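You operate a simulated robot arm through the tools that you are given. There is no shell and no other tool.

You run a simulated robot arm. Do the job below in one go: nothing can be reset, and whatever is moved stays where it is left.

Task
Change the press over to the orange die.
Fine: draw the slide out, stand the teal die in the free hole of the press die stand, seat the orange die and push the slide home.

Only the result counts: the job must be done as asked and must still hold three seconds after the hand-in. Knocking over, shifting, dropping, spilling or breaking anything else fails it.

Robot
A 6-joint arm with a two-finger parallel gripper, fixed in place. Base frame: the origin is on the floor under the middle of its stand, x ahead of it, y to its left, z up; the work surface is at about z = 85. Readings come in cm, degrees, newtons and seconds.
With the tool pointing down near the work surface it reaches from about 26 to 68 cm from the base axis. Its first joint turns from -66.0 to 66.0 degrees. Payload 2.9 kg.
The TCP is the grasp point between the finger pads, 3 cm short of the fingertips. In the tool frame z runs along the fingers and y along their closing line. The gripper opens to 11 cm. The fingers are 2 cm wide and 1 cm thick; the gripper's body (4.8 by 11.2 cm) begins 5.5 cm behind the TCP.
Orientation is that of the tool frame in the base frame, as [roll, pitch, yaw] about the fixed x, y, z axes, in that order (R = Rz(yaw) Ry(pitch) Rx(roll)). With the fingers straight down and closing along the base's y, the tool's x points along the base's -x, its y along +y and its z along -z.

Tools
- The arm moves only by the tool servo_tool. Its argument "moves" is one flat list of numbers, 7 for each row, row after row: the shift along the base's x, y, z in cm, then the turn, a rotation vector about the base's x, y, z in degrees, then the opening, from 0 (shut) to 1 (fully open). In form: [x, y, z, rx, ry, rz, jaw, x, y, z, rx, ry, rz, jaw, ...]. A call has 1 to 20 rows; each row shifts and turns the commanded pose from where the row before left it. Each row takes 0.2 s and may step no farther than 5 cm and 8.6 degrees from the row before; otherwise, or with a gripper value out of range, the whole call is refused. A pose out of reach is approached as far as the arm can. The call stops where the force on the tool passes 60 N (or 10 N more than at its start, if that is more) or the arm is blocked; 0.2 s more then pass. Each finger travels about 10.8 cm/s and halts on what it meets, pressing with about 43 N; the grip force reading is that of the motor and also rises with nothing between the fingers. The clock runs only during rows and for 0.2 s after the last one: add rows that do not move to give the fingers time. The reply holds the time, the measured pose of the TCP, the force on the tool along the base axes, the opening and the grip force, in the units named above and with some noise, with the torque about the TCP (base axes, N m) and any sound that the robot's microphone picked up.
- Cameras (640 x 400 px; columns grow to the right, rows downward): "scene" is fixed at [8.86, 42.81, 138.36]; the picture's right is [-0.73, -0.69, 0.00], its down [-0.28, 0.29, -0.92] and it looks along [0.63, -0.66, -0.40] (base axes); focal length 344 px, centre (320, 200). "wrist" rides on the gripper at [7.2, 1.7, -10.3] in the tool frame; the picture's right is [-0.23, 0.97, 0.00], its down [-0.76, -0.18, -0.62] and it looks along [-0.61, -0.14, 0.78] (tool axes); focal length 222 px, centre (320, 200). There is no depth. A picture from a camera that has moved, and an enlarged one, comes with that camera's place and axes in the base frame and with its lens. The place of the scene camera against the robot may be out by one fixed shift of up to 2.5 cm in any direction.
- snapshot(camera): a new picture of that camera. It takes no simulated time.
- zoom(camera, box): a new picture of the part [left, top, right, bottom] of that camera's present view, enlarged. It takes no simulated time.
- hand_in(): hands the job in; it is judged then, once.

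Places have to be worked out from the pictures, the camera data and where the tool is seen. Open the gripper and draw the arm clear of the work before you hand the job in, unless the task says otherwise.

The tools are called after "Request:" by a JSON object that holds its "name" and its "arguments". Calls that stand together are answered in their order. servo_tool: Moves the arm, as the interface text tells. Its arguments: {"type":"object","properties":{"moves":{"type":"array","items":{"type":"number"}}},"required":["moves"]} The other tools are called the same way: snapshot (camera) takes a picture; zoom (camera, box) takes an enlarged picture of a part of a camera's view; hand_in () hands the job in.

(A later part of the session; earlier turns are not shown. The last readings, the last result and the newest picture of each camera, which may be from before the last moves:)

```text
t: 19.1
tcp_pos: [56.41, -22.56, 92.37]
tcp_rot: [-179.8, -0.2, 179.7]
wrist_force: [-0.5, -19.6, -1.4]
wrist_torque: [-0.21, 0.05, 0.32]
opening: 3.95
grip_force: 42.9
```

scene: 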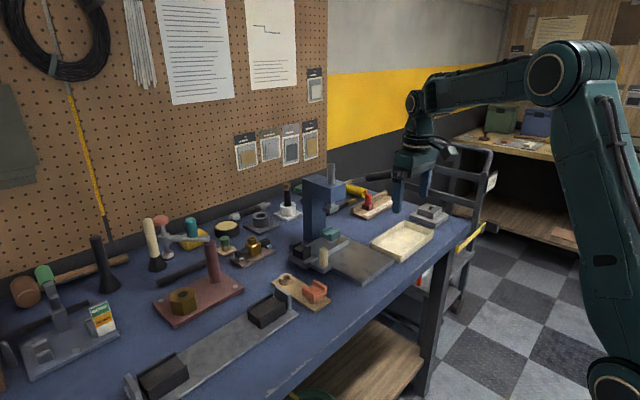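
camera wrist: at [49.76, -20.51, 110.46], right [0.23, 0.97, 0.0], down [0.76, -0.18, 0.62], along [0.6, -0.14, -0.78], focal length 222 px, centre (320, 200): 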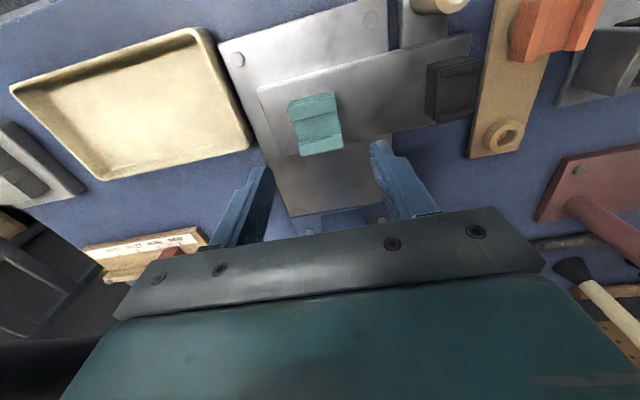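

Gripped again at 3.95 with a -20 N side load; I shift slightly to centre and try a small lift to read the pull needed.

Request:
{"name": "servo_tool", "arguments": {"moves": [0, -0.15, 0, 0, 0, 0, 0, 0, 0, 0, 0, 0, 0, 0]}}

Request:
{"name": "servo_tool", "arguments": {"moves": [0, 0, 0.15, 0, 0, 0, 0]}}

Request:
{"name": "servo_tool", "arguments": {"moves": [0, 0, 0.15, 0, 0, 0, 0]}}

Request:
{"name": "servo_tool", "arguments": {"moves": [0, 0, 0.15, 0, 0, 0, 0]}}

Request:
{"name": "zoom", "arguments": {"camera": "wrist", "box": [230, 90, 430, 240]}}

```text
t: 19.7
tcp_pos: [56.49, -22.5, 92.27]
tcp_rot: [-179.9, -0.2, -179.9]
wrist_force: [-0.6, -16.0, -2.8]
wrist_torque: [-0.1, -0.05, 0.2]
opening: 3.92
grip_force: 43.3
```

```text
t: 20.1
tcp_pos: [56.4, -22.39, 92.35]
tcp_rot: [-179.9, -0.4, -180.0]
wrist_force: [-0.8, -9.2, -3.6]
wrist_torque: [-0.15, 0.01, -0.03]
opening: 3.94
grip_force: 43.5
```

```text
t: 20.5
tcp_pos: [56.58, -22.29, 92.72]
tcp_rot: [-179.9, -0.2, -179.9]
wrist_force: [-1.1, -3.0, -1.5]
wrist_torque: [-0.1, 0.01, 0.0]
opening: 3.96
grip_force: 43.2
```

```text
t: 20.9
tcp_pos: [56.46, -22.59, 92.94]
tcp_rot: [-180.0, -0.2, 180.0]
wrist_force: [-0.4, -0.7, -0.6]
wrist_torque: [-0.02, 0.01, 0.01]
opening: 3.95
grip_force: 42.8
```

```text
2.67 times, centred on (330, 165) of wrist
camera zoom: at [49.26, -20.69, 103.19], right [0.23, 0.97, 0.0], down [0.76, -0.18, 0.62], along [0.6, -0.14, -0.78], focal length 592 px, centre (293, 293)
```

zoom: 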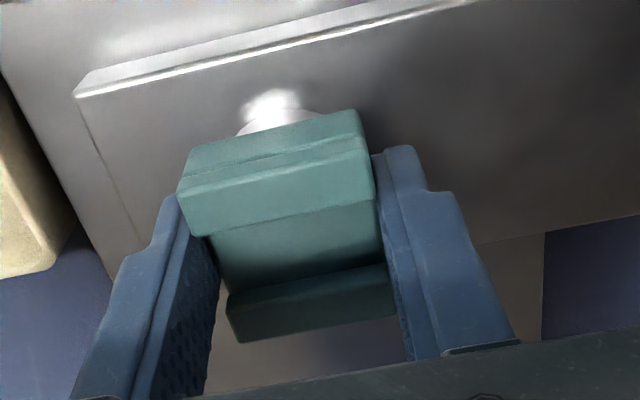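

Now the die rises with the hand and the loads have vanished. I lift another centimetre and check.

Request:
{"name": "servo_tool", "arguments": {"moves": [0, 0, 0.25, 0, 0, 0, 0, 0, 0, 0.25, 0, 0, 0, 0, 0, 0, 0.25, 0, 0, 0, 0, 0, 0, 0.25, 0, 0, 0, 0]}}

Request:
{"name": "zoom", "arguments": {"camera": "wrist", "box": [230, 90, 430, 240]}}

Request:
{"name": "zoom", "arguments": {"camera": "scene", "box": [320, 210, 390, 280]}}

```text
t: 21.9
tcp_pos: [56.37, -22.38, 93.88]
tcp_rot: [-179.9, -0.1, 179.8]
wrist_force: [-0.3, 0.8, -1.1]
wrist_torque: [-0.01, 0.01, -0.01]
opening: 3.93
grip_force: 42.8
```

```text
2.67 times, centred on (330, 165) of wrist
camera zoom: at [49.17, -20.72, 104.22], right [0.23, 0.97, 0.0], down [0.76, -0.18, 0.62], along [0.6, -0.14, -0.78], focal length 592 px, centre (293, 293)
```

zoom: 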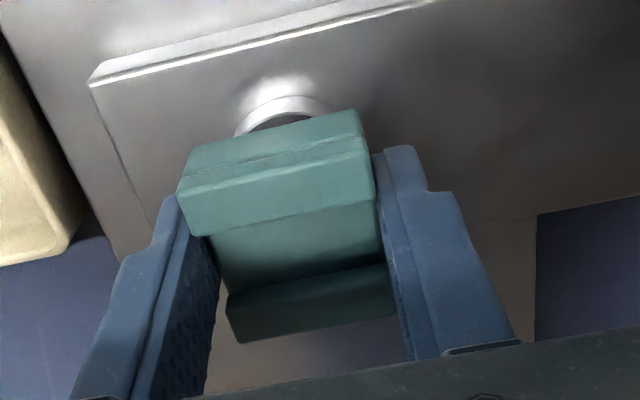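

```text
5.71 times, centred on (355, 245) of scene
camera zoom: at [8.86, 42.81, 138.36], right [-0.73, -0.69, 0.0], down [-0.28, 0.29, -0.92], along [0.63, -0.66, -0.4], focal length 1968 px, centre (120, -57)
```

zoom: 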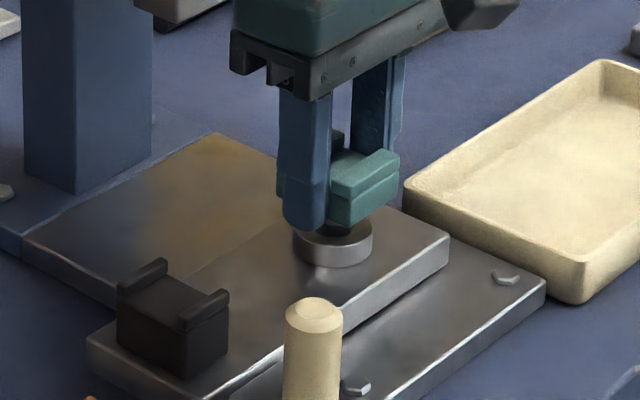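

The die is coming out, with its shank showing below. I lift until it's fully clear.

Request:
{"name": "servo_tool", "arguments": {"moves": [0, 0, 0.4, 0, 0, 0, 0, 0, 0, 0.4, 0, 0, 0, 0, 0, 0, 0.5, 0, 0, 0, 0, 0, 0, 0.6, 0, 0, 0, 0, 0, 0, 0.8, 0, 0, 0, 0, 0, 0, 0.8, 0, 0, 0, 0, 0, 0, 0.8, 0, 0, 0, 0]}}

Request:
{"name": "zoom", "arguments": {"camera": "wrist", "box": [230, 90, 430, 240]}}

Request:
{"name": "zoom", "arguments": {"camera": "scene", "box": [320, 200, 390, 270]}}

```text
t: 23.5
tcp_pos: [56.41, -22.31, 98.09]
tcp_rot: [-179.9, -0.1, 179.9]
wrist_force: [-0.2, -0.3, -0.1]
wrist_torque: [0.01, 0.03, 0.0]
opening: 3.96
grip_force: 43.2
```

```text
2.67 times, centred on (330, 165) of wrist
camera zoom: at [49.18, -20.62, 108.4], right [0.23, 0.97, 0.0], down [0.76, -0.18, 0.62], along [0.6, -0.14, -0.78], focal length 592 px, centre (293, 293)
```

zoom: 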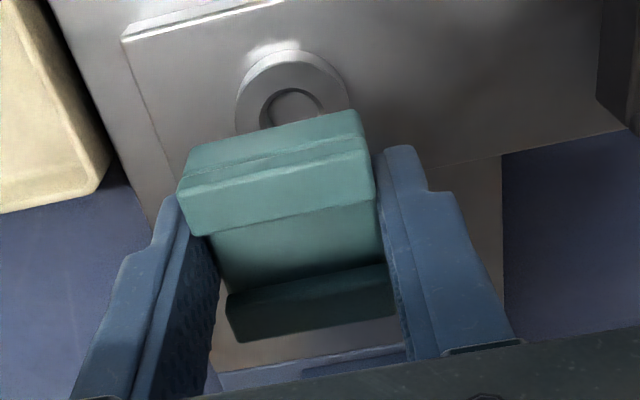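

```text
5.71 times, centred on (355, 235) of scene
camera zoom: at [8.86, 42.81, 138.36], right [-0.73, -0.69, 0.0], down [-0.28, 0.29, -0.92], along [0.63, -0.66, -0.4], focal length 1968 px, centre (120, 0)
```

zoom: 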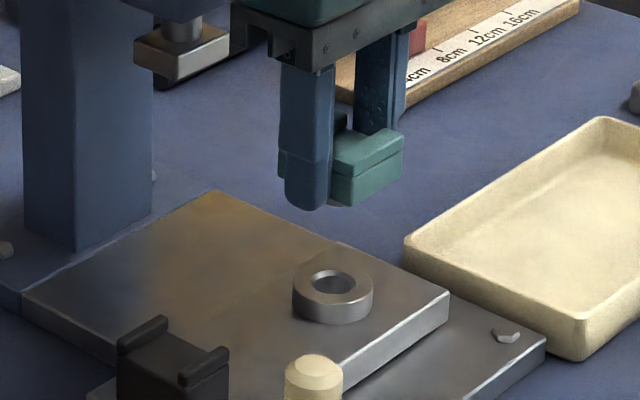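

The die is free. I zoom on the die in the grip and on the seat ring to learn the in-hand offset and the seat's exact place.

Request:
{"name": "zoom", "arguments": {"camera": "wrist", "box": [280, 110, 370, 210]}}

Request:
{"name": "zoom", "arguments": {"camera": "scene", "box": [345, 215, 385, 260]}}

```text
4.00 times, centred on (325, 160) of wrist
camera zoom: at [49.18, -20.62, 108.4], right [0.23, 0.97, 0.0], down [0.76, -0.18, 0.62], along [0.6, -0.14, -0.78], focal length 888 px, centre (300, 360)
```

zoom: 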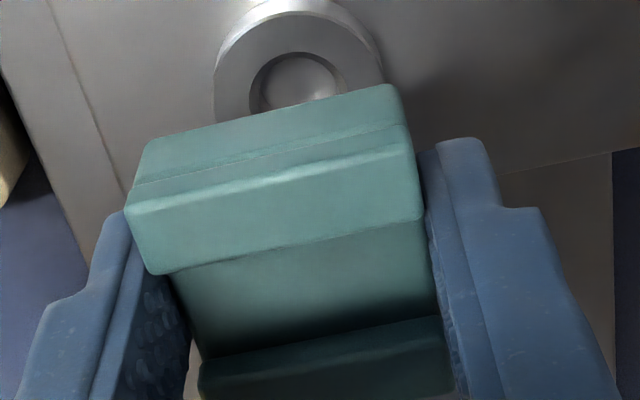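

```text
8.89 times, centred on (365, 238) of scene
camera zoom: at [8.86, 42.81, 138.36], right [-0.73, -0.69, 0.0], down [-0.28, 0.29, -0.92], along [0.63, -0.66, -0.4], focal length 3062 px, centre (-80, -133)
```

zoom: 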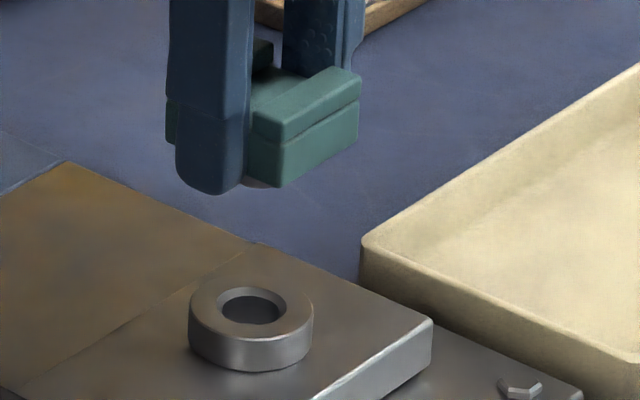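

Die centre sits about (+0.15,+0.05) from the TCP and the seat is near (56.6,-22.4); peg and hole are round. I carry the teal die up and over to the stand's free hole near (62.4,-3.3), staying high.

Request:
{"name": "servo_tool", "arguments": {"moves": [0, 0, 2, 0, 0, 0, 0, 0.6, 3.2, 0.5, 0, 0, 0, 0, 1.2, 3.9, 0, 0, 0, 0, 0, 1.2, 3.9, 0, 0, 0, 0, 0, 1.2, 3.9, 0, 0, 0, 0, 0, 0.9, 2.6, 0, 0, 0, 0, 0, 0.6, 1.2, 0, 0, 0, 0, 0, 0, 0, 0, 0, 0, 0, 0]}}

Request:
{"name": "snapshot", "arguments": {"camera": "wrist"}}

Request:
{"name": "zoom", "arguments": {"camera": "wrist", "box": [220, 60, 420, 210]}}

Request:
{"name": "zoom", "arguments": {"camera": "scene", "box": [230, 190, 390, 310]}}

```text
t: 25.3
tcp_pos: [62.11, -3.9, 100.31]
tcp_rot: [-179.9, -0.2, 179.9]
wrist_force: [0.8, 0.1, -1.5]
wrist_torque: [0.02, 0.01, 0.01]
opening: 3.95
grip_force: 43.4
```

```text
taken
camera wrist: at [54.94, -2.23, 110.72], right [0.23, 0.97, 0.0], down [0.76, -0.18, 0.62], along [0.6, -0.14, -0.78], focal length 222 px, centre (320, 200)
```

wrist: 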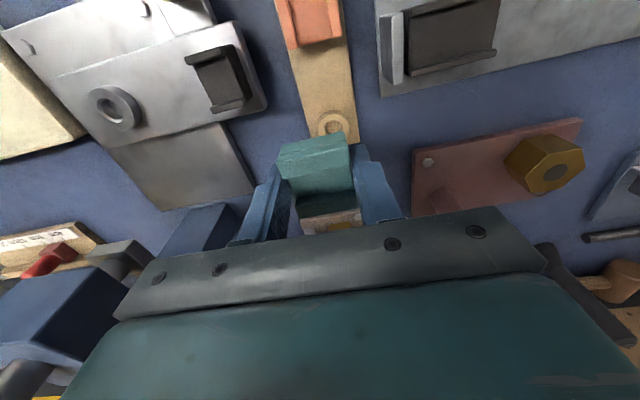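

```text
2.67 times, centred on (320, 135) of wrist
camera zoom: at [54.94, -2.23, 110.72], right [0.23, 0.97, 0.0], down [0.76, -0.18, 0.62], along [0.6, -0.14, -0.78], focal length 592 px, centre (320, 373)
```

zoom: 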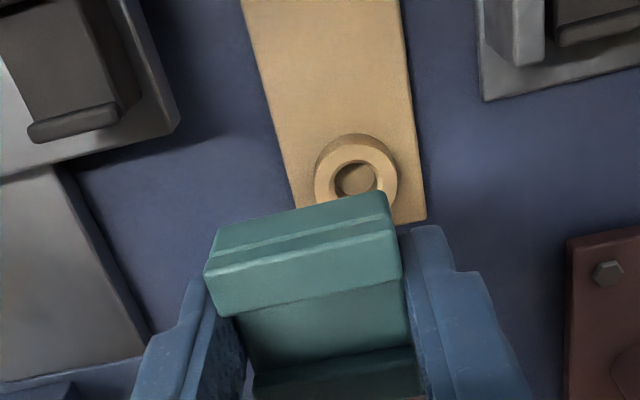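

```text
3.33 times, centred on (310, 250) of scene
camera zoom: at [8.86, 42.81, 138.36], right [-0.73, -0.69, 0.0], down [-0.28, 0.29, -0.92], along [0.63, -0.66, -0.4], focal length 1148 px, centre (353, 33)
```

zoom: 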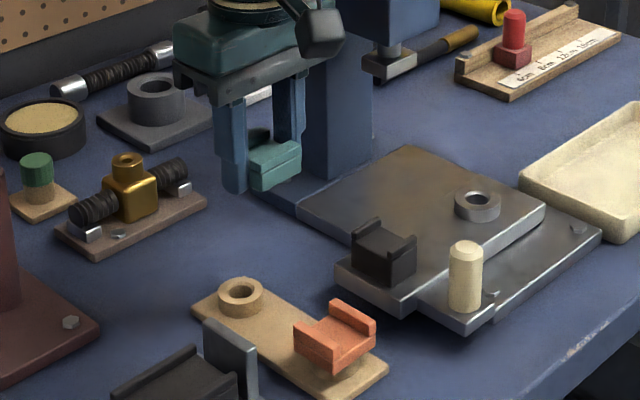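

Request:
{"name": "zoom", "arguments": {"camera": "wrist", "box": [300, 90, 370, 150]}}

Request:
{"name": "zoom", "arguments": {"camera": "scene", "box": [275, 225, 320, 285]}}

Request:
{"name": "zoom", "arguments": {"camera": "scene", "box": [345, 235, 385, 275]}}

```text
6.67 times, centred on (335, 120) of wrist
camera zoom: at [54.94, -2.23, 110.72], right [0.23, 0.97, 0.0], down [0.76, -0.18, 0.62], along [0.6, -0.14, -0.78], focal length 1481 px, centre (220, 733)
```

zoom: 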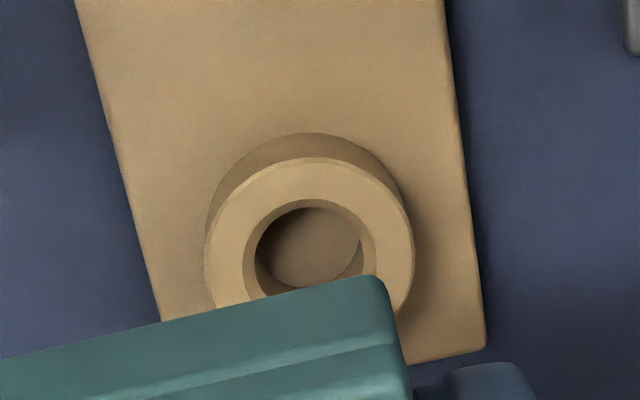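

```text
6.67 times, centred on (298, 255) of scene
camera zoom: at [8.86, 42.81, 138.36], right [-0.73, -0.69, 0.0], down [-0.28, 0.29, -0.92], along [0.63, -0.66, -0.4], focal length 2296 px, centre (470, -167)
```

zoom: 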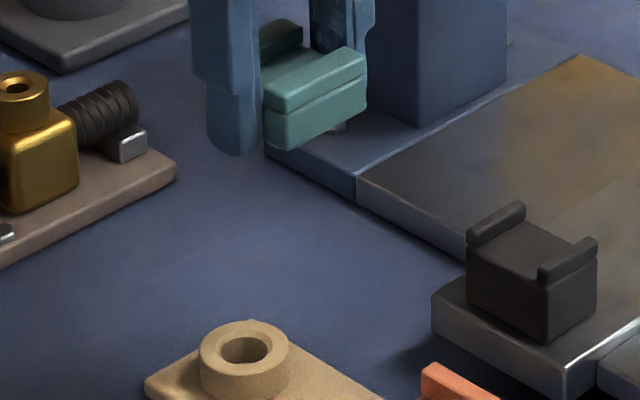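

```text
10.00 times, centred on (365, 255) of scene
camera zoom: at [8.86, 42.81, 138.36], right [-0.73, -0.69, 0.0], down [-0.28, 0.29, -0.92], along [0.63, -0.66, -0.4], focal length 3445 px, centre (-130, -350)
```

zoom: 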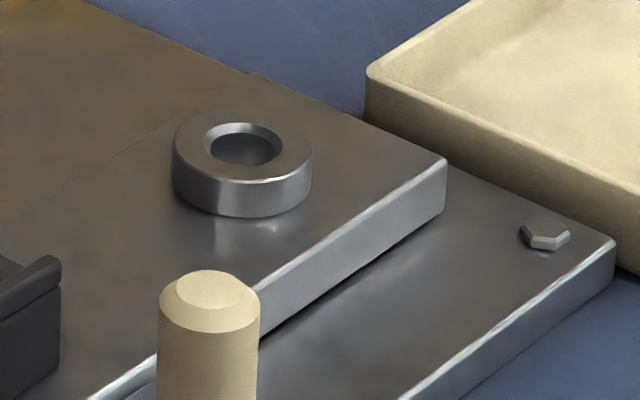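

Combining views with refined camera axes puts the free hole at about (64.3,-2.9) with its rim at z≈86.3, and the die top flush near the TCP. I move over it at z≈95 to compare with the earlier seat view.

Request:
{"name": "servo_tool", "arguments": {"moves": [1, 0.5, -1, 0, 0, 0, 0, 1, 0.5, -1.5, 0, 0, 0, 0, 0, 0, -2, 0, 0, 0, 0, 0, 0, -0.9, 0, 0, 0, 0, 0, 0, 0, 0, 0, 0, 0]}}

Request:
{"name": "zoom", "arguments": {"camera": "wrist", "box": [280, 110, 370, 210]}}

Request:
{"name": "zoom", "arguments": {"camera": "scene", "box": [265, 215, 325, 285]}}

Request:
{"name": "snapshot", "arguments": {"camera": "wrist"}}

```text
t: 26.5
tcp_pos: [64.2, -2.94, 95.17]
tcp_rot: [-179.9, -0.2, 179.9]
wrist_force: [0.1, 0.3, -0.4]
wrist_torque: [-0.01, -0.02, -0.03]
opening: 3.95
grip_force: 43.0
```

```text
4.00 times, centred on (325, 160) of wrist
camera zoom: at [56.99, -1.05, 105.51], right [0.23, 0.97, 0.0], down [0.76, -0.18, 0.62], along [0.6, -0.14, -0.78], focal length 888 px, centre (300, 360)
```

zoom: 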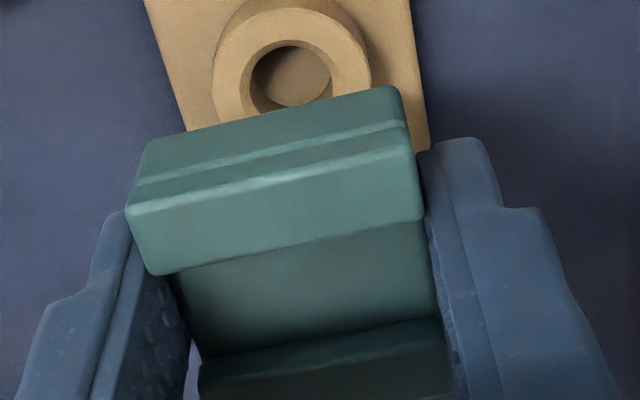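

```text
5.71 times, centred on (295, 250) of scene
camera zoom: at [8.86, 42.81, 138.36], right [-0.73, -0.69, 0.0], down [-0.28, 0.29, -0.92], along [0.63, -0.66, -0.4], focal length 1968 px, centre (463, -86)
```

zoom: 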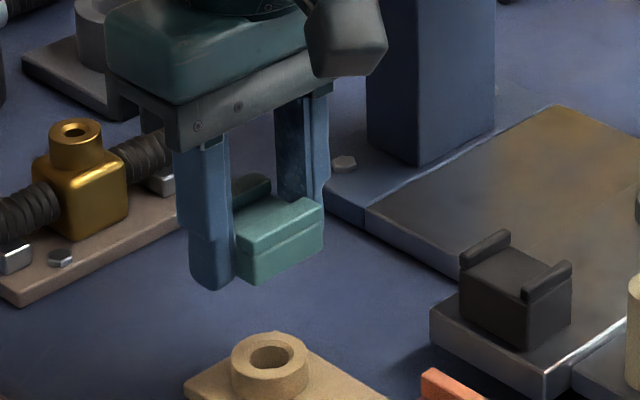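

```text
taken
camera wrist: at [56.99, -1.05, 105.51], right [0.23, 0.97, 0.0], down [0.76, -0.18, 0.62], along [0.6, -0.14, -0.78], focal length 222 px, centre (320, 200)
```

wrist: 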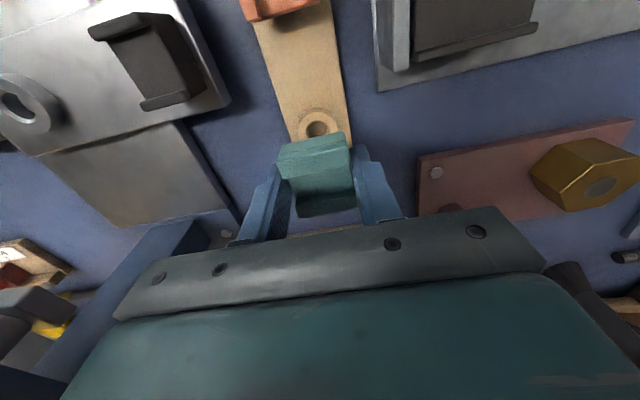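

Request:
{"name": "zoom", "arguments": {"camera": "wrist", "box": [290, 95, 350, 150]}}

Request:
{"name": "zoom", "arguments": {"camera": "scene", "box": [270, 225, 310, 290]}}

```text
7.27 times, centred on (320, 122) of wrist
camera zoom: at [56.99, -1.05, 105.51], right [0.23, 0.97, 0.0], down [0.76, -0.18, 0.62], along [0.6, -0.14, -0.78], focal length 1615 px, centre (320, 764)
```

zoom: 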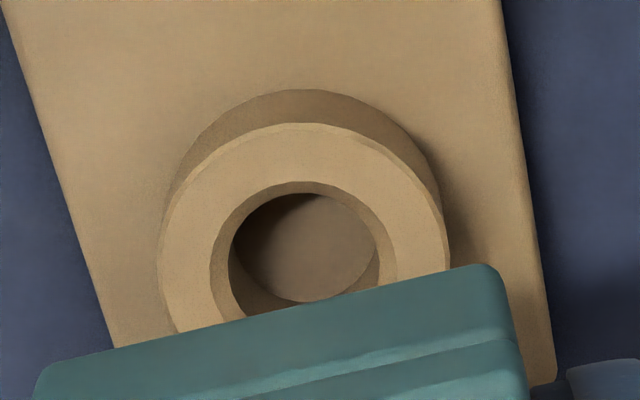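

```text
6.15 times, centred on (290, 258) of scene
camera zoom: at [8.86, 42.81, 138.36], right [-0.73, -0.69, 0.0], down [-0.28, 0.29, -0.92], along [0.63, -0.66, -0.4], focal length 2120 px, centre (505, -154)
```

zoom: 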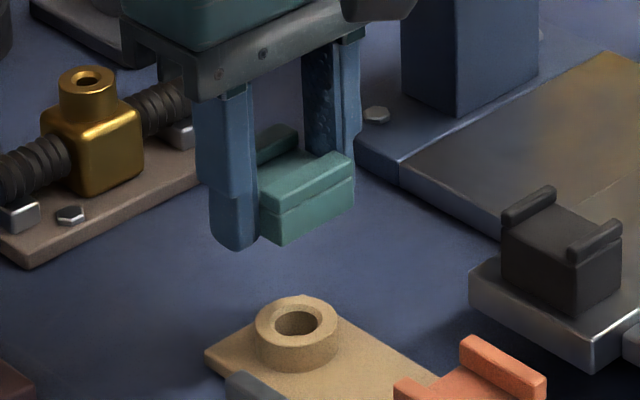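

The scene view and the wrist view together say the die must shift about -0.45 in x; hole centre ≈ TCP target (63.75,-2.97), rim z≈87.1. I correct and go down to z≈92 for another check.

Request:
{"name": "servo_tool", "arguments": {"moves": [-0.45, -0.03, -1, 0, 0, 0, 0, 0, 0, -1.2, 0, 0, 0, 0, 0, 0, -1, 0, 0, 0, 0, 0, 0, 0, 0, 0, 0, 0]}}

Request:
{"name": "zoom", "arguments": {"camera": "wrist", "box": [280, 100, 370, 200]}}

Request:
{"name": "zoom", "arguments": {"camera": "scene", "box": [270, 235, 310, 290]}}

```text
t: 27.5
tcp_pos: [63.91, -2.88, 91.87]
tcp_rot: [-180.0, -0.2, 179.9]
wrist_force: [-0.1, -0.9, -1.3]
wrist_torque: [0.01, 0.02, -0.02]
opening: 3.93
grip_force: 43.1
```

```text
4.00 times, centred on (325, 150) of wrist
camera zoom: at [56.62, -1.09, 102.3], right [0.23, 0.97, 0.0], down [0.76, -0.18, 0.62], along [0.6, -0.14, -0.78], focal length 888 px, centre (300, 400)
```

zoom: 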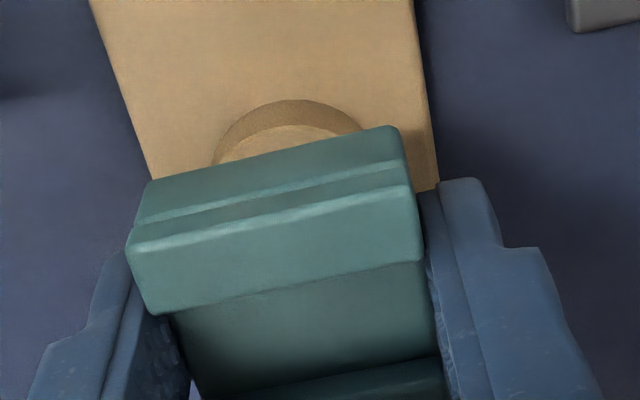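

```text
7.27 times, centred on (290, 262) of scene
camera zoom: at [8.86, 42.81, 138.36], right [-0.73, -0.69, 0.0], down [-0.28, 0.29, -0.92], along [0.63, -0.66, -0.4], focal length 2505 px, centre (538, -254)
```

zoom: 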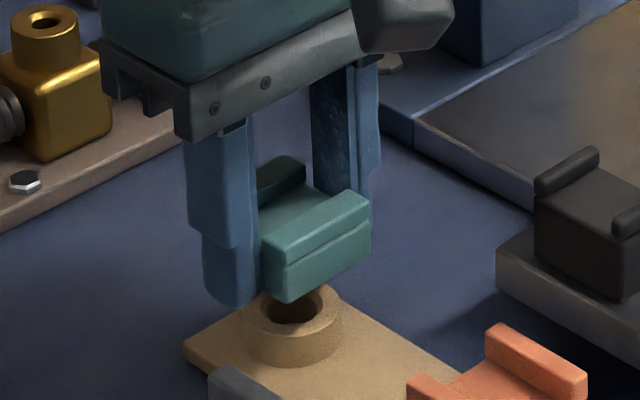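

Both views still show the die about 0.25 cm off, toward +x. I shift (-0.22,-0.06) and descend slowly, reading the force for first contact.

Request:
{"name": "servo_tool", "arguments": {"moves": [-0.22, -0.06, 0, 0, 0, 0, 0, 0, 0, -0.4, 0, 0, 0, 0, 0, 0, -0.3, 0, 0, 0, 0]}}

Request:
{"name": "servo_tool", "arguments": {"moves": [0, 0, -0.2, 0, 0, 0, 0]}}

Request:
{"name": "servo_tool", "arguments": {"moves": [0, 0, -0.2, 0, 0, 0, 0]}}

Request:
{"name": "zoom", "arguments": {"camera": "scene", "box": [270, 235, 310, 290]}}

```text
t: 28.3
tcp_pos: [63.61, -3.02, 91.12]
tcp_rot: [-179.9, -0.2, 179.9]
wrist_force: [0.3, -0.3, -1.4]
wrist_torque: [0.01, -0.02, -0.02]
opening: 3.95
grip_force: 43.4
```

```text
t: 28.7
tcp_pos: [63.68, -2.91, 90.99]
tcp_rot: [-179.9, -0.2, 179.9]
wrist_force: [-0.1, 0.1, -1.5]
wrist_torque: [-0.01, -0.03, 0.02]
opening: 3.98
grip_force: 42.5
```

```text
t: 29.1
tcp_pos: [63.58, -2.95, 90.93]
tcp_rot: [-179.9, -0.1, 179.9]
wrist_force: [2.5, -0.8, 4.3]
wrist_torque: [-0.02, -0.07, 0.0]
opening: 3.95
grip_force: 43.1
```

```text
7.27 times, centred on (290, 262) of scene
camera zoom: at [8.85, 42.81, 138.36], right [-0.73, -0.69, 0.0], down [-0.28, 0.29, -0.92], along [0.63, -0.66, -0.4], focal length 2505 px, centre (538, -254)
```

zoom: 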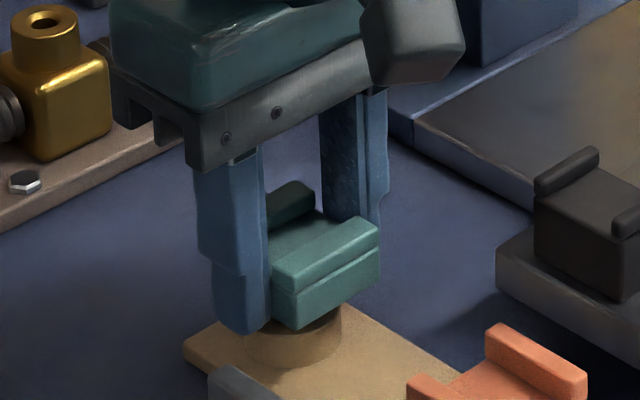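

First light contact at z≈90.9 (4 N), with the chamfer nudging the die toward +x; the scene view shows the die centred sideways over the ring. I continue down in tiny steps.

Request:
{"name": "servo_tool", "arguments": {"moves": [0.08, 0, -0.15, 0, 0, 0, 0, 0, 0, 0, 0, 0, 0, 0]}}

Request:
{"name": "servo_tool", "arguments": {"moves": [0, 0, -0.15, 0, 0, 0, 0, 0, 0, 0, 0, 0, 0, 0]}}

```text
t: 29.7
tcp_pos: [63.66, -3.17, 90.82]
tcp_rot: [-179.9, 0.1, 179.9]
wrist_force: [4.9, -3.7, 12.0]
wrist_torque: [-0.11, -0.15, -0.04]
opening: 3.93
grip_force: 43.6
```

```text
t: 30.3
tcp_pos: [63.68, -3.03, 90.75]
tcp_rot: [-179.9, 0.3, 179.9]
wrist_force: [8.1, -2.1, 23.0]
wrist_torque: [-0.08, -0.22, 0.0]
opening: 3.93
grip_force: 43.0
```

The chamfer pushes toward +x (8 N) and slightly -y, so the peg is a little too far -x. I ease +x in small steps and watch the vertical force.

Request:
{"name": "servo_tool", "arguments": {"moves": [0.12, -0.03, 0, 0, 0, 0, 0, 0, 0, 0, 0, 0, 0, 0]}}

Request:
{"name": "servo_tool", "arguments": {"moves": [0.12, -0.03, 0, 0, 0, 0, 0, 0, 0, 0, 0, 0, 0, 0]}}

```text
t: 30.9
tcp_pos: [63.73, -3.05, 90.3]
tcp_rot: [-179.9, -0.3, 179.8]
wrist_force: [20.3, -3.3, -7.5]
wrist_torque: [-0.09, -0.7, 0.03]
opening: 3.96
grip_force: 42.9
```

```text
t: 31.5
tcp_pos: [63.75, -2.98, 90.44]
tcp_rot: [-179.8, -0.3, 179.9]
wrist_force: [10.1, -0.7, -6.0]
wrist_torque: [-0.03, -0.37, -0.01]
opening: 3.95
grip_force: 42.6
```

The peg dropped into the hole (z 90.4, vertical load gone). I relieve the remaining +x force and push down gently.

Request:
{"name": "servo_tool", "arguments": {"moves": [0.1, 0, 0, 0, 0, 0, 0, 0, 0, -0.2, 0, 0, 0, 0, 0, 0, 0, 0, 0, 0, 0]}}

Request:
{"name": "servo_tool", "arguments": {"moves": [0.03, 0, -0.2, 0, 0, 0, 0, 0, 0, 0, 0, 0, 0, 0]}}

Request:
{"name": "servo_tool", "arguments": {"moves": [0, 0, -0.2, 0, 0, 0, 0, 0, 0, 0, 0, 0, 0, 0]}}

Request:
{"name": "zoom", "arguments": {"camera": "scene", "box": [270, 235, 310, 290]}}

```text
t: 32.3
tcp_pos: [64.02, -3.01, 90.24]
tcp_rot: [-179.9, -0.3, 179.8]
wrist_force: [-0.2, 0.8, -0.5]
wrist_torque: [0.03, 0.0, 0.0]
opening: 3.97
grip_force: 43.3
```

```text
t: 32.9
tcp_pos: [64.05, -2.88, 90.15]
tcp_rot: [-179.8, -0.1, 179.8]
wrist_force: [-1.3, 0.6, -0.8]
wrist_torque: [0.04, 0.03, -0.01]
opening: 3.95
grip_force: 42.9
```

```text
t: 33.5
tcp_pos: [63.85, -3.14, 89.87]
tcp_rot: [-179.9, -0.3, 179.9]
wrist_force: [-2.8, 0.5, 0.0]
wrist_torque: [0.42, 0.07, 0.01]
opening: 3.95
grip_force: 43.1
```

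```text
7.27 times, centred on (290, 262) of scene
camera zoom: at [8.85, 42.81, 138.36], right [-0.73, -0.69, 0.0], down [-0.28, 0.29, -0.92], along [0.63, -0.66, -0.4], focal length 2505 px, centre (538, -254)
```

zoom: 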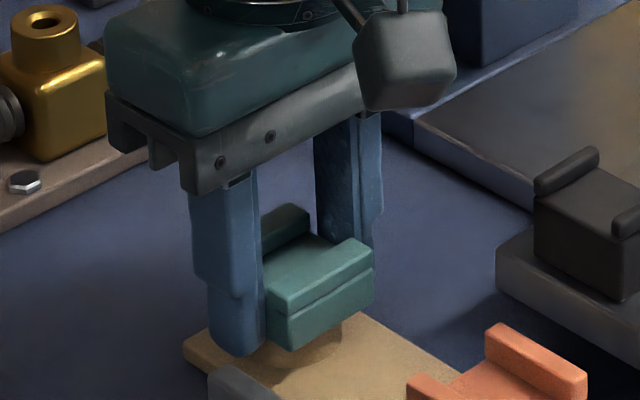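

The peg is sliding in freely. I keep lowering until the die seats on the rim.

Request:
{"name": "servo_tool", "arguments": {"moves": [0, 0, -0.15, 0, 0, 0, 0, 0, 0, 0, 0, 0, 0, 0]}}

Request:
{"name": "servo_tool", "arguments": {"moves": [0, 0, -0.15, 0, 0, 0, 0, 0, 0, 0, 0, 0, 0, 0]}}

Request:
{"name": "zoom", "arguments": {"camera": "scene", "box": [270, 235, 310, 290]}}

Request:
{"name": "zoom", "arguments": {"camera": "wrist", "box": [230, 90, 430, 240]}}

```text
t: 34.1
tcp_pos: [63.89, -3.04, 89.76]
tcp_rot: [-179.9, -0.2, 179.9]
wrist_force: [-9.4, 1.8, 6.1]
wrist_torque: [0.41, 0.2, 0.0]
opening: 3.93
grip_force: 43.4
```

```text
t: 34.7
tcp_pos: [63.92, -2.9, 89.72]
tcp_rot: [-179.9, -0.1, 179.8]
wrist_force: [-12.2, 3.7, 19.0]
wrist_torque: [0.35, 0.46, -0.02]
opening: 3.92
grip_force: 43.0
```

```text
7.27 times, centred on (290, 262) of scene
camera zoom: at [8.79, 42.82, 138.36], right [-0.73, -0.69, 0.0], down [-0.28, 0.29, -0.92], along [0.63, -0.66, -0.4], focal length 2505 px, centre (538, -254)
```

zoom: 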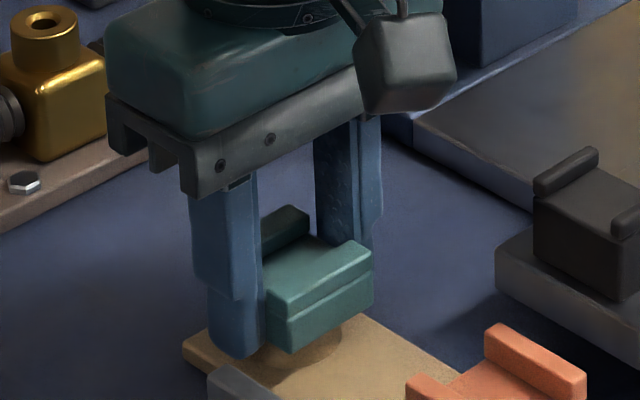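

```text
2.67 times, centred on (330, 165) of wrist
camera zoom: at [56.66, -1.22, 100.13], right [0.23, 0.97, 0.0], down [0.76, -0.18, 0.62], along [0.61, -0.14, -0.78], focal length 592 px, centre (293, 293)
```

zoom: 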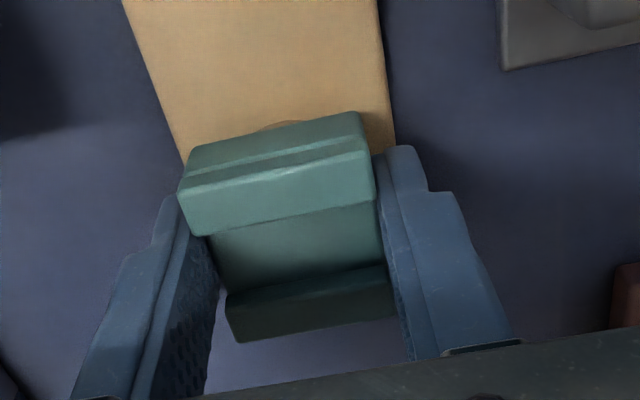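

Vertical load rises to 19 N at z 89.7, which matches the seated height (rim 87.1 + 2.65), so the die is seated. I relieve the load, open and back straight up.

Request:
{"name": "servo_tool", "arguments": {"moves": [-0.1, -0.03, 0.1, 0, 0, 0, 0, 0, 0, 0, 0, 0, 0, 0, 0, 0, 0, 0, 0, 0, 0.38, 0, 0, 0, 0, 0, 0, 0.44, 0, 0, 0, 0, 0, 0, 0.5, 0, 0, 0, 0, 0, 0, 0.5]}}

Request:
{"name": "zoom", "arguments": {"camera": "wrist", "box": [230, 90, 430, 240]}}

Request:
{"name": "zoom", "arguments": {"camera": "scene", "box": [270, 235, 310, 290]}}

```text
t: 36.1
tcp_pos: [63.81, -3.02, 89.67]
tcp_rot: [-179.9, -0.1, 179.8]
wrist_force: [-0.3, -0.1, -0.9]
wrist_torque: [0.01, -0.01, 0.01]
opening: 5.51
grip_force: 0.0
```

```text
2.67 times, centred on (330, 165) of wrist
camera zoom: at [56.62, -1.22, 100.11], right [0.23, 0.97, 0.0], down [0.76, -0.18, 0.62], along [0.6, -0.14, -0.78], focal length 592 px, centre (293, 293)
```

zoom: 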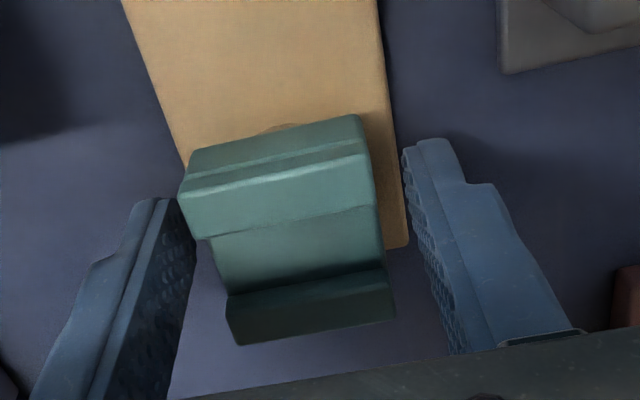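

```text
7.27 times, centred on (290, 262) of scene
camera zoom: at [8.86, 42.81, 138.36], right [-0.73, -0.69, 0.0], down [-0.28, 0.29, -0.92], along [0.63, -0.66, -0.4], focal length 2505 px, centre (538, -254)
```

zoom: 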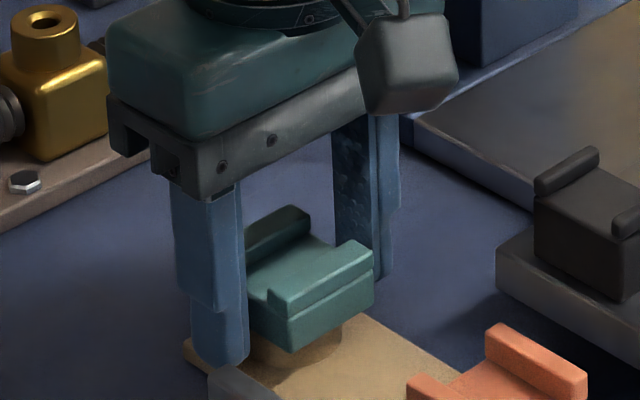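

Released and standing. I rise straight up, then look at both dies.

Request:
{"name": "servo_tool", "arguments": {"moves": [0, 0, 1, 0, 0, 0, 0.5, 0, 0, 3, 0, 0, 0, 0.5, 0, 0, 4, 0, 0, 0, 0.5, 0, 0, 4, 0, 0, 0, 0.7, -3, 0, 1, 0, 0, 0, 0.7, -4, 0, 0, 0, 0, 0, 0.7, -4, 0, 0, 0, 0, 0, 0.7, -4, 0, 0, 0, 0, 0, 0.7, -3, 0, 0, 0, 0, 0, 0.7, 0, 0, 0, 0, 0, 0, 0.7]}}

Request:
{"name": "snapshot", "arguments": {"camera": "wrist"}}

Request:
{"name": "zoom", "arguments": {"camera": "wrist", "box": [250, 80, 410, 200]}}

Request:
{"name": "zoom", "arguments": {"camera": "scene", "box": [260, 240, 340, 310]}}

```text
t: 38.3
tcp_pos: [45.76, -3.09, 102.51]
tcp_rot: [-179.9, -0.2, 179.9]
wrist_force: [-0.2, -0.2, 0.0]
wrist_torque: [-0.03, 0.01, 0.02]
opening: 7.7
grip_force: 0.0
```

```text
taken
camera wrist: at [38.6, -1.28, 112.85], right [0.23, 0.97, 0.0], down [0.76, -0.18, 0.62], along [0.6, -0.14, -0.78], focal length 222 px, centre (320, 200)
```

wrist: 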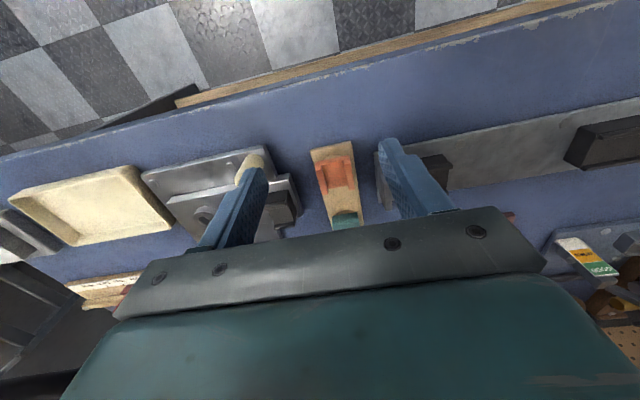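

```text
3.33 times, centred on (330, 140) of wrist
camera zoom: at [38.6, -1.28, 112.85], right [0.23, 0.97, 0.0], down [0.76, -0.18, 0.62], along [0.6, -0.14, -0.78], focal length 740 px, centre (287, 400)
```

zoom: 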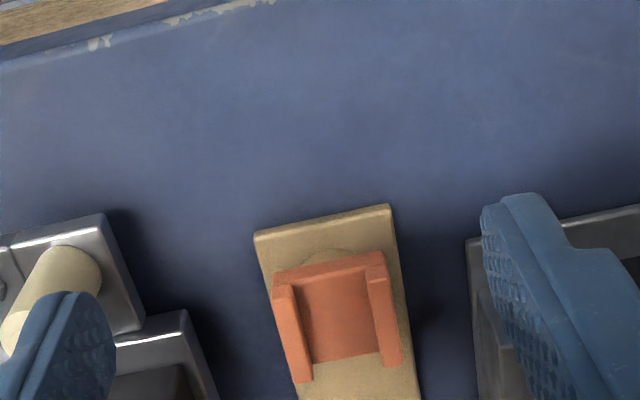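

```text
5.71 times, centred on (300, 275) of scene
camera zoom: at [8.85, 42.81, 138.36], right [-0.73, -0.69, 0.0], down [-0.28, 0.29, -0.92], along [0.63, -0.66, -0.4], focal length 1968 px, centre (434, -229)
```

zoom: 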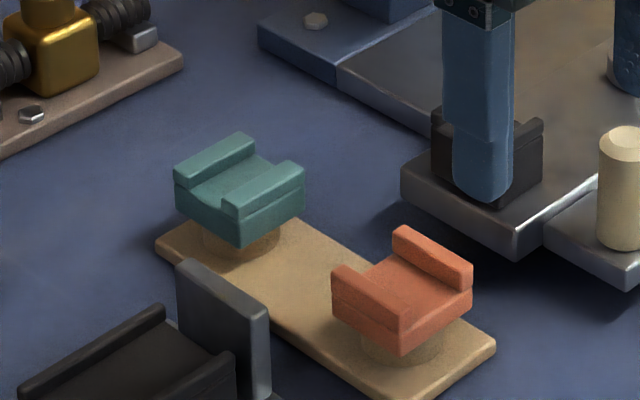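

Teal stands properly in the stand. Orange is centred near (54.0,-2.8) with its channel along x; on the slide the channel runs along y (like teal and the dark rest), so I'll grip its channel-end faces (along x) with the tool yawed 90° and turn back later. I yaw the tool while moving above orange.

Request:
{"name": "servo_tool", "arguments": {"moves": [0.745, 0.025, -0.1, 0, 0, 8.182, 0.7, 0.745, 0.025, -0.1, 0, 0, 8.182, 0.7, 0.745, 0.025, -0.1, 0, 0, 8.182, 0.7, 0.745, 0.025, -0.1, 0, 0, 8.182, 0.7, 0.745, 0.025, -0.1, 0, 0, 8.182, 0.7, 0.745, 0.025, -0.1, 0, 0, 8.182, 0.7, 0.745, 0.025, -0.1, 0, 0, 8.182, 0.7, 0.745, 0.025, -0.1, 0, 0, 8.182, 0.7, 0.745, 0.025, -0.1, 0, 0, 8.182, 0.7, 0.745, 0.025, -0.1, 0, 0, 8.182, 0.7, 0.745, 0.025, -0.1, 0, 0, 8.182, 0.7, 0, 0, 0, 0, 0, 0, 0.7]}}

Request:
{"name": "snapshot", "arguments": {"camera": "wrist"}}

Request:
{"name": "zoom", "arguments": {"camera": "wrist", "box": [230, 70, 430, 220]}}

Request:
{"name": "snapshot", "arguments": {"camera": "scene"}}

```text
t: 40.9
tcp_pos: [54.09, -2.73, 101.56]
tcp_rot: [-179.9, -0.1, -90.0]
wrist_force: [0.7, -0.4, 0.5]
wrist_torque: [-0.02, 0.01, 0.01]
opening: 7.71
grip_force: 0.0
```

```text
taken
camera wrist: at [52.37, -9.92, 111.85], right [-0.97, 0.23, 0.0], down [0.18, 0.76, 0.62], along [0.14, 0.6, -0.78], focal length 222 px, centre (320, 200)
```

wrist: 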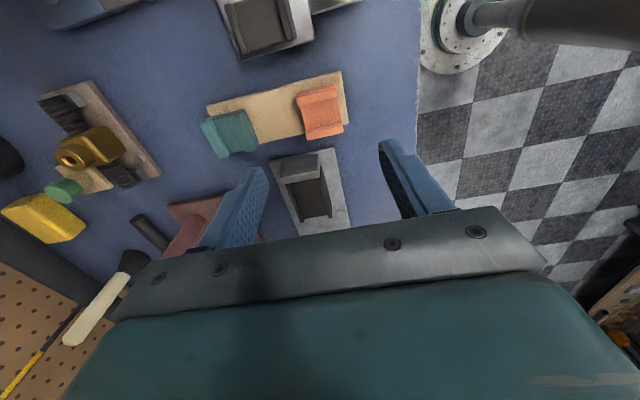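

```text
2.67 times, centred on (330, 145) of wrist
camera zoom: at [52.37, -9.92, 111.85], right [-0.97, 0.23, 0.0], down [0.18, 0.76, 0.62], along [0.14, 0.6, -0.78], focal length 592 px, centre (293, 347)
```

zoom: 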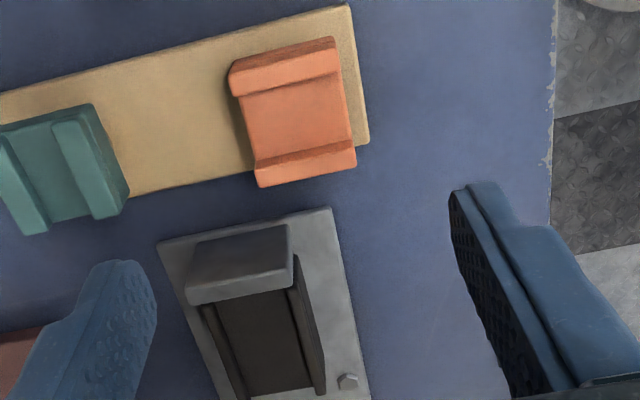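

```text
taken
```

scene: 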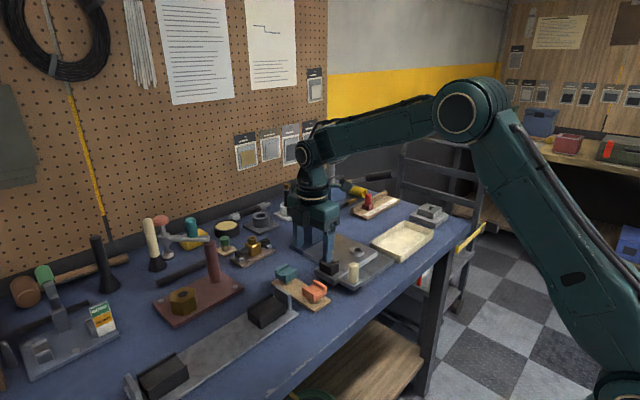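

Request:
{"name": "zoom", "arguments": {"camera": "wrist", "box": [290, 70, 370, 150]}}

Request:
{"name": "zoom", "arguments": {"camera": "wrist", "box": [190, 90, 270, 170]}}

```text
5.00 times, centred on (330, 110) of wrist
camera zoom: at [52.37, -9.92, 111.85], right [-0.97, 0.23, 0.0], down [0.18, 0.76, 0.62], along [0.14, 0.6, -0.78], focal length 1111 px, centre (270, 650)
```

zoom: 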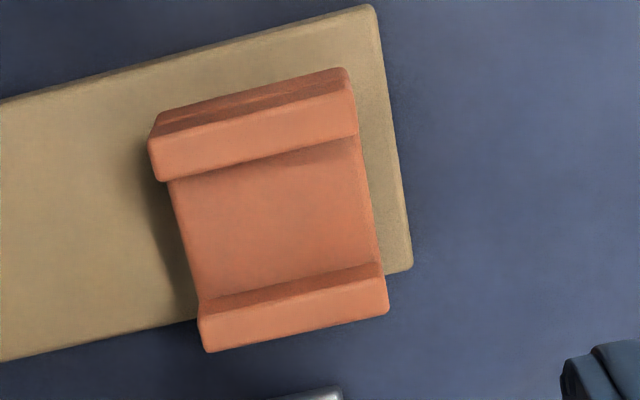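

```text
5.00 times, centred on (230, 130) of wrist
camera zoom: at [52.37, -9.92, 111.85], right [-0.97, 0.23, 0.0], down [0.18, 0.76, 0.62], along [0.14, 0.6, -0.78], focal length 1111 px, centre (770, 550)
```

zoom: 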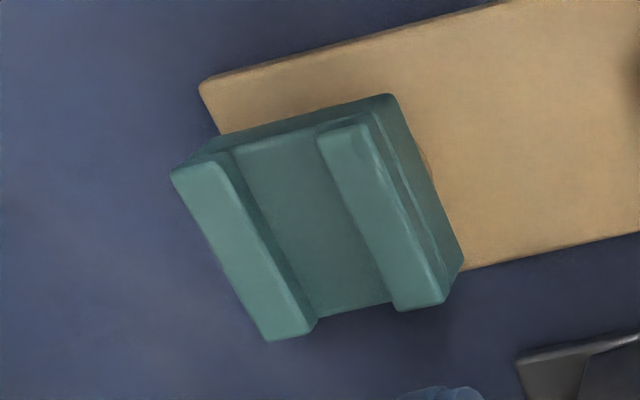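

Orange measures 3.94 (x) by 4.27 (y), centred at (53.97,-2.70), top z≈89.2. I descend over it to z≈92.5 with jaws at 6 cm and check.

Request:
{"name": "servo_tool", "arguments": {"moves": [-0.1, 0.03, -3, 0, 0, 0, 0.55, 0, 0, -3, 0, 0, 0, 0.55, 0, 0, -3, 0, 0, 0, 0.55, 0, 0, 0, 0, 0, 0, 0.55]}}

Request:
{"name": "zoom", "arguments": {"camera": "wrist", "box": [230, 90, 430, 240]}}

Request:
{"name": "zoom", "arguments": {"camera": "scene", "box": [260, 240, 340, 310]}}

```text
t: 41.9
tcp_pos: [53.64, -2.35, 92.64]
tcp_rot: [-179.8, -0.1, -90.1]
wrist_force: [0.3, 1.0, 0.2]
wrist_torque: [-0.03, -0.01, -0.02]
opening: 6.05
grip_force: 0.1
```

```text
2.67 times, centred on (330, 165) of wrist
camera zoom: at [51.88, -9.65, 103.0], right [-0.97, 0.23, 0.0], down [0.18, 0.76, 0.62], along [0.14, 0.6, -0.78], focal length 592 px, centre (293, 293)
```

zoom: 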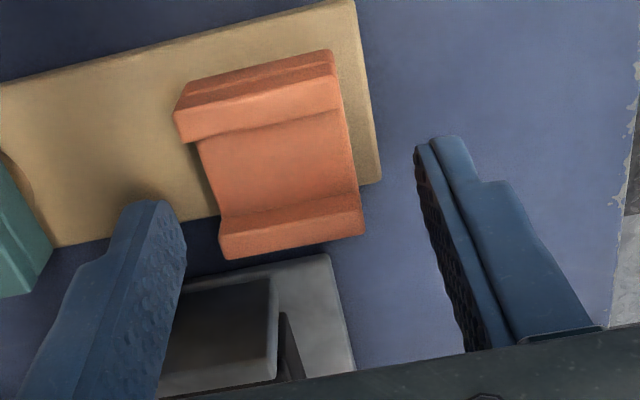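

```text
5.71 times, centred on (300, 275) of scene
camera zoom: at [8.86, 42.81, 138.36], right [-0.73, -0.69, 0.0], down [-0.28, 0.29, -0.92], along [0.63, -0.66, -0.4], focal length 1968 px, centre (434, -229)
```

zoom: 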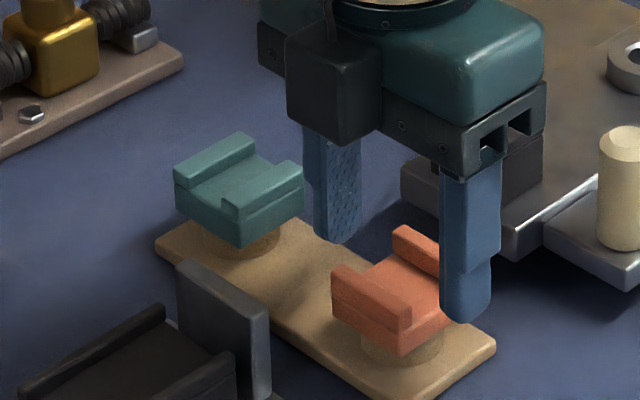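

The view gives orange at (53.94,-2.69), consistent, while the hand reads (53.64,-2.35). I wait a moment and read the pose again before correcting.

Request:
{"name": "servo_tool", "arguments": {"moves": [0, 0, 0, 0, 0, 0, 0.55, 0, 0, 0, 0, 0, 0, 0.55]}}

Request:
{"name": "servo_tool", "arguments": {"moves": [0, 0, 0, 0, 0, 0, 0.55]}}

Request:
{"name": "zoom", "arguments": {"camera": "wrist", "box": [230, 90, 430, 240]}}

```text
t: 42.5
tcp_pos: [53.69, -2.5, 92.72]
tcp_rot: [-180.0, -0.2, -90.1]
wrist_force: [0.0, 0.0, 0.0]
wrist_torque: [0.01, -0.04, -0.02]
opening: 6.04
grip_force: 0.0
```

```text
t: 42.9
tcp_pos: [53.64, -2.44, 92.74]
tcp_rot: [-179.9, -0.2, -90.1]
wrist_force: [-0.5, -0.3, 0.0]
wrist_torque: [0.02, -0.02, 0.01]
opening: 6.07
grip_force: 0.0
```

```text
2.67 times, centred on (330, 165) of wrist
camera zoom: at [51.89, -9.66, 103.02], right [-0.97, 0.23, 0.0], down [0.18, 0.76, 0.62], along [0.14, 0.6, -0.78], focal length 592 px, centre (293, 293)
```

zoom: 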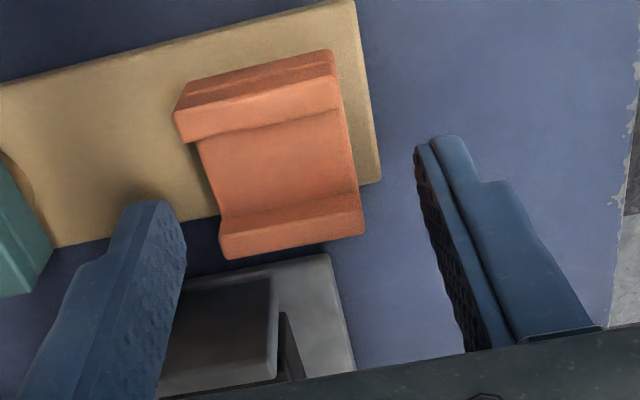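

The pose is steady at (53.62,-2.44). I shift (+0.32,-0.25) and lower to the grasp height 89.75.

Request:
{"name": "servo_tool", "arguments": {"moves": [0.32, -0.25, 0, 0, 0, 0, 0.55, 0, 0, -1.5, 0, 0, 0, 0.55, 0, 0, -1.4, 0, 0, 0, 0.55, 0, 0, 0, 0, 0, 0, 0.55, 0, 0, 0, 0, 0, 0, 0.55]}}

Request:
{"name": "zoom", "arguments": {"camera": "wrist", "box": [230, 90, 430, 240]}}

Request:
{"name": "zoom", "arguments": {"camera": "scene", "box": [260, 240, 340, 310]}}

```text
t: 44.1
tcp_pos: [54.24, -2.94, 89.73]
tcp_rot: [-179.8, -0.2, -90.1]
wrist_force: [0.2, 0.6, 0.1]
wrist_torque: [-0.02, 0.04, 0.0]
opening: 6.05
grip_force: 0.0
```

```text
2.67 times, centred on (330, 165) of wrist
camera zoom: at [52.46, -10.15, 100.11], right [-0.97, 0.23, 0.0], down [0.18, 0.76, 0.62], along [0.14, 0.6, -0.78], focal length 592 px, centre (293, 293)
```

zoom: 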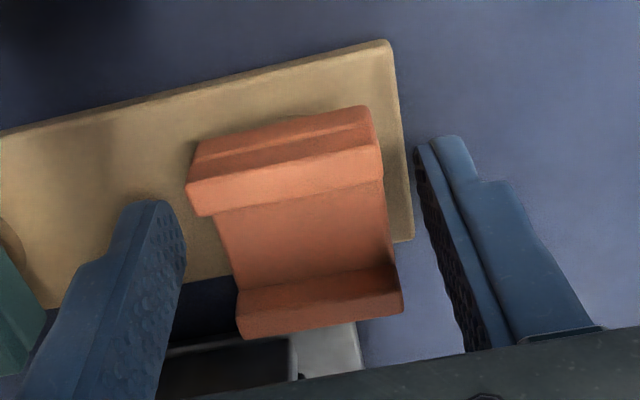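

```text
5.71 times, centred on (300, 275) of scene
camera zoom: at [8.86, 42.81, 138.36], right [-0.73, -0.69, 0.0], down [-0.28, 0.29, -0.92], along [0.63, -0.66, -0.4], focal length 1968 px, centre (434, -229)
```

zoom: 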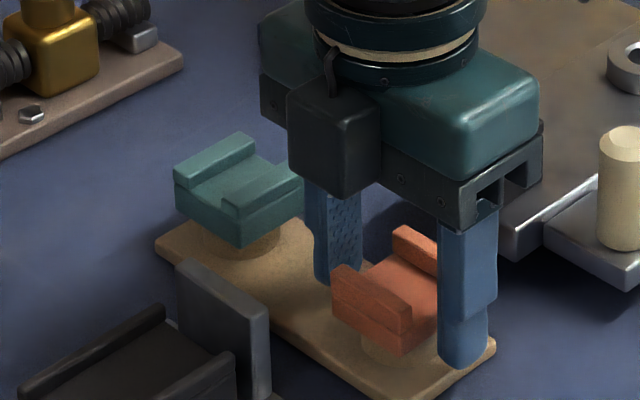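

The hand actually came to (54.16,-2.95), so small moves carry ~0.2 cm error. Orange centre stays (53.95,-2.70); I nudge x by -0.2 and recheck before closing.

Request:
{"name": "servo_tool", "arguments": {"moves": [-0.2, 0, 0, 0, 0, 0, 0.55, 0, 0, 0, 0, 0, 0, 0.5]}}

Request:
{"name": "zoom", "arguments": {"camera": "wrist", "box": [230, 90, 430, 240]}}

```text
t: 44.7
tcp_pos: [54.08, -2.96, 89.79]
tcp_rot: [-179.8, -0.2, -90.1]
wrist_force: [1.1, -0.1, -0.3]
wrist_torque: [-0.01, -0.03, 0.0]
opening: 5.51
grip_force: 0.0
```

```text
2.67 times, centred on (330, 165) of wrist
camera zoom: at [52.35, -10.09, 100.14], right [-0.97, 0.23, 0.0], down [0.18, 0.76, 0.62], along [0.14, 0.6, -0.78], focal length 592 px, centre (293, 293)
```

zoom: 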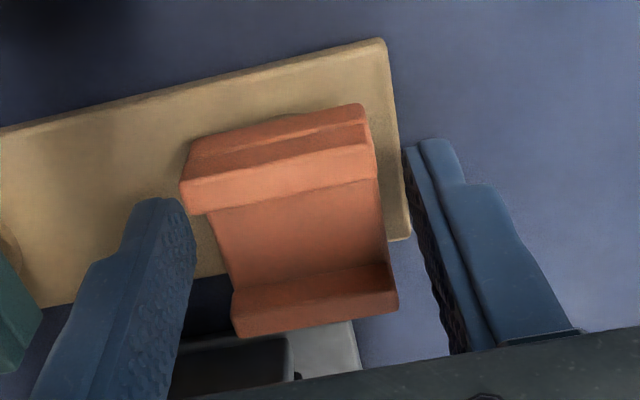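

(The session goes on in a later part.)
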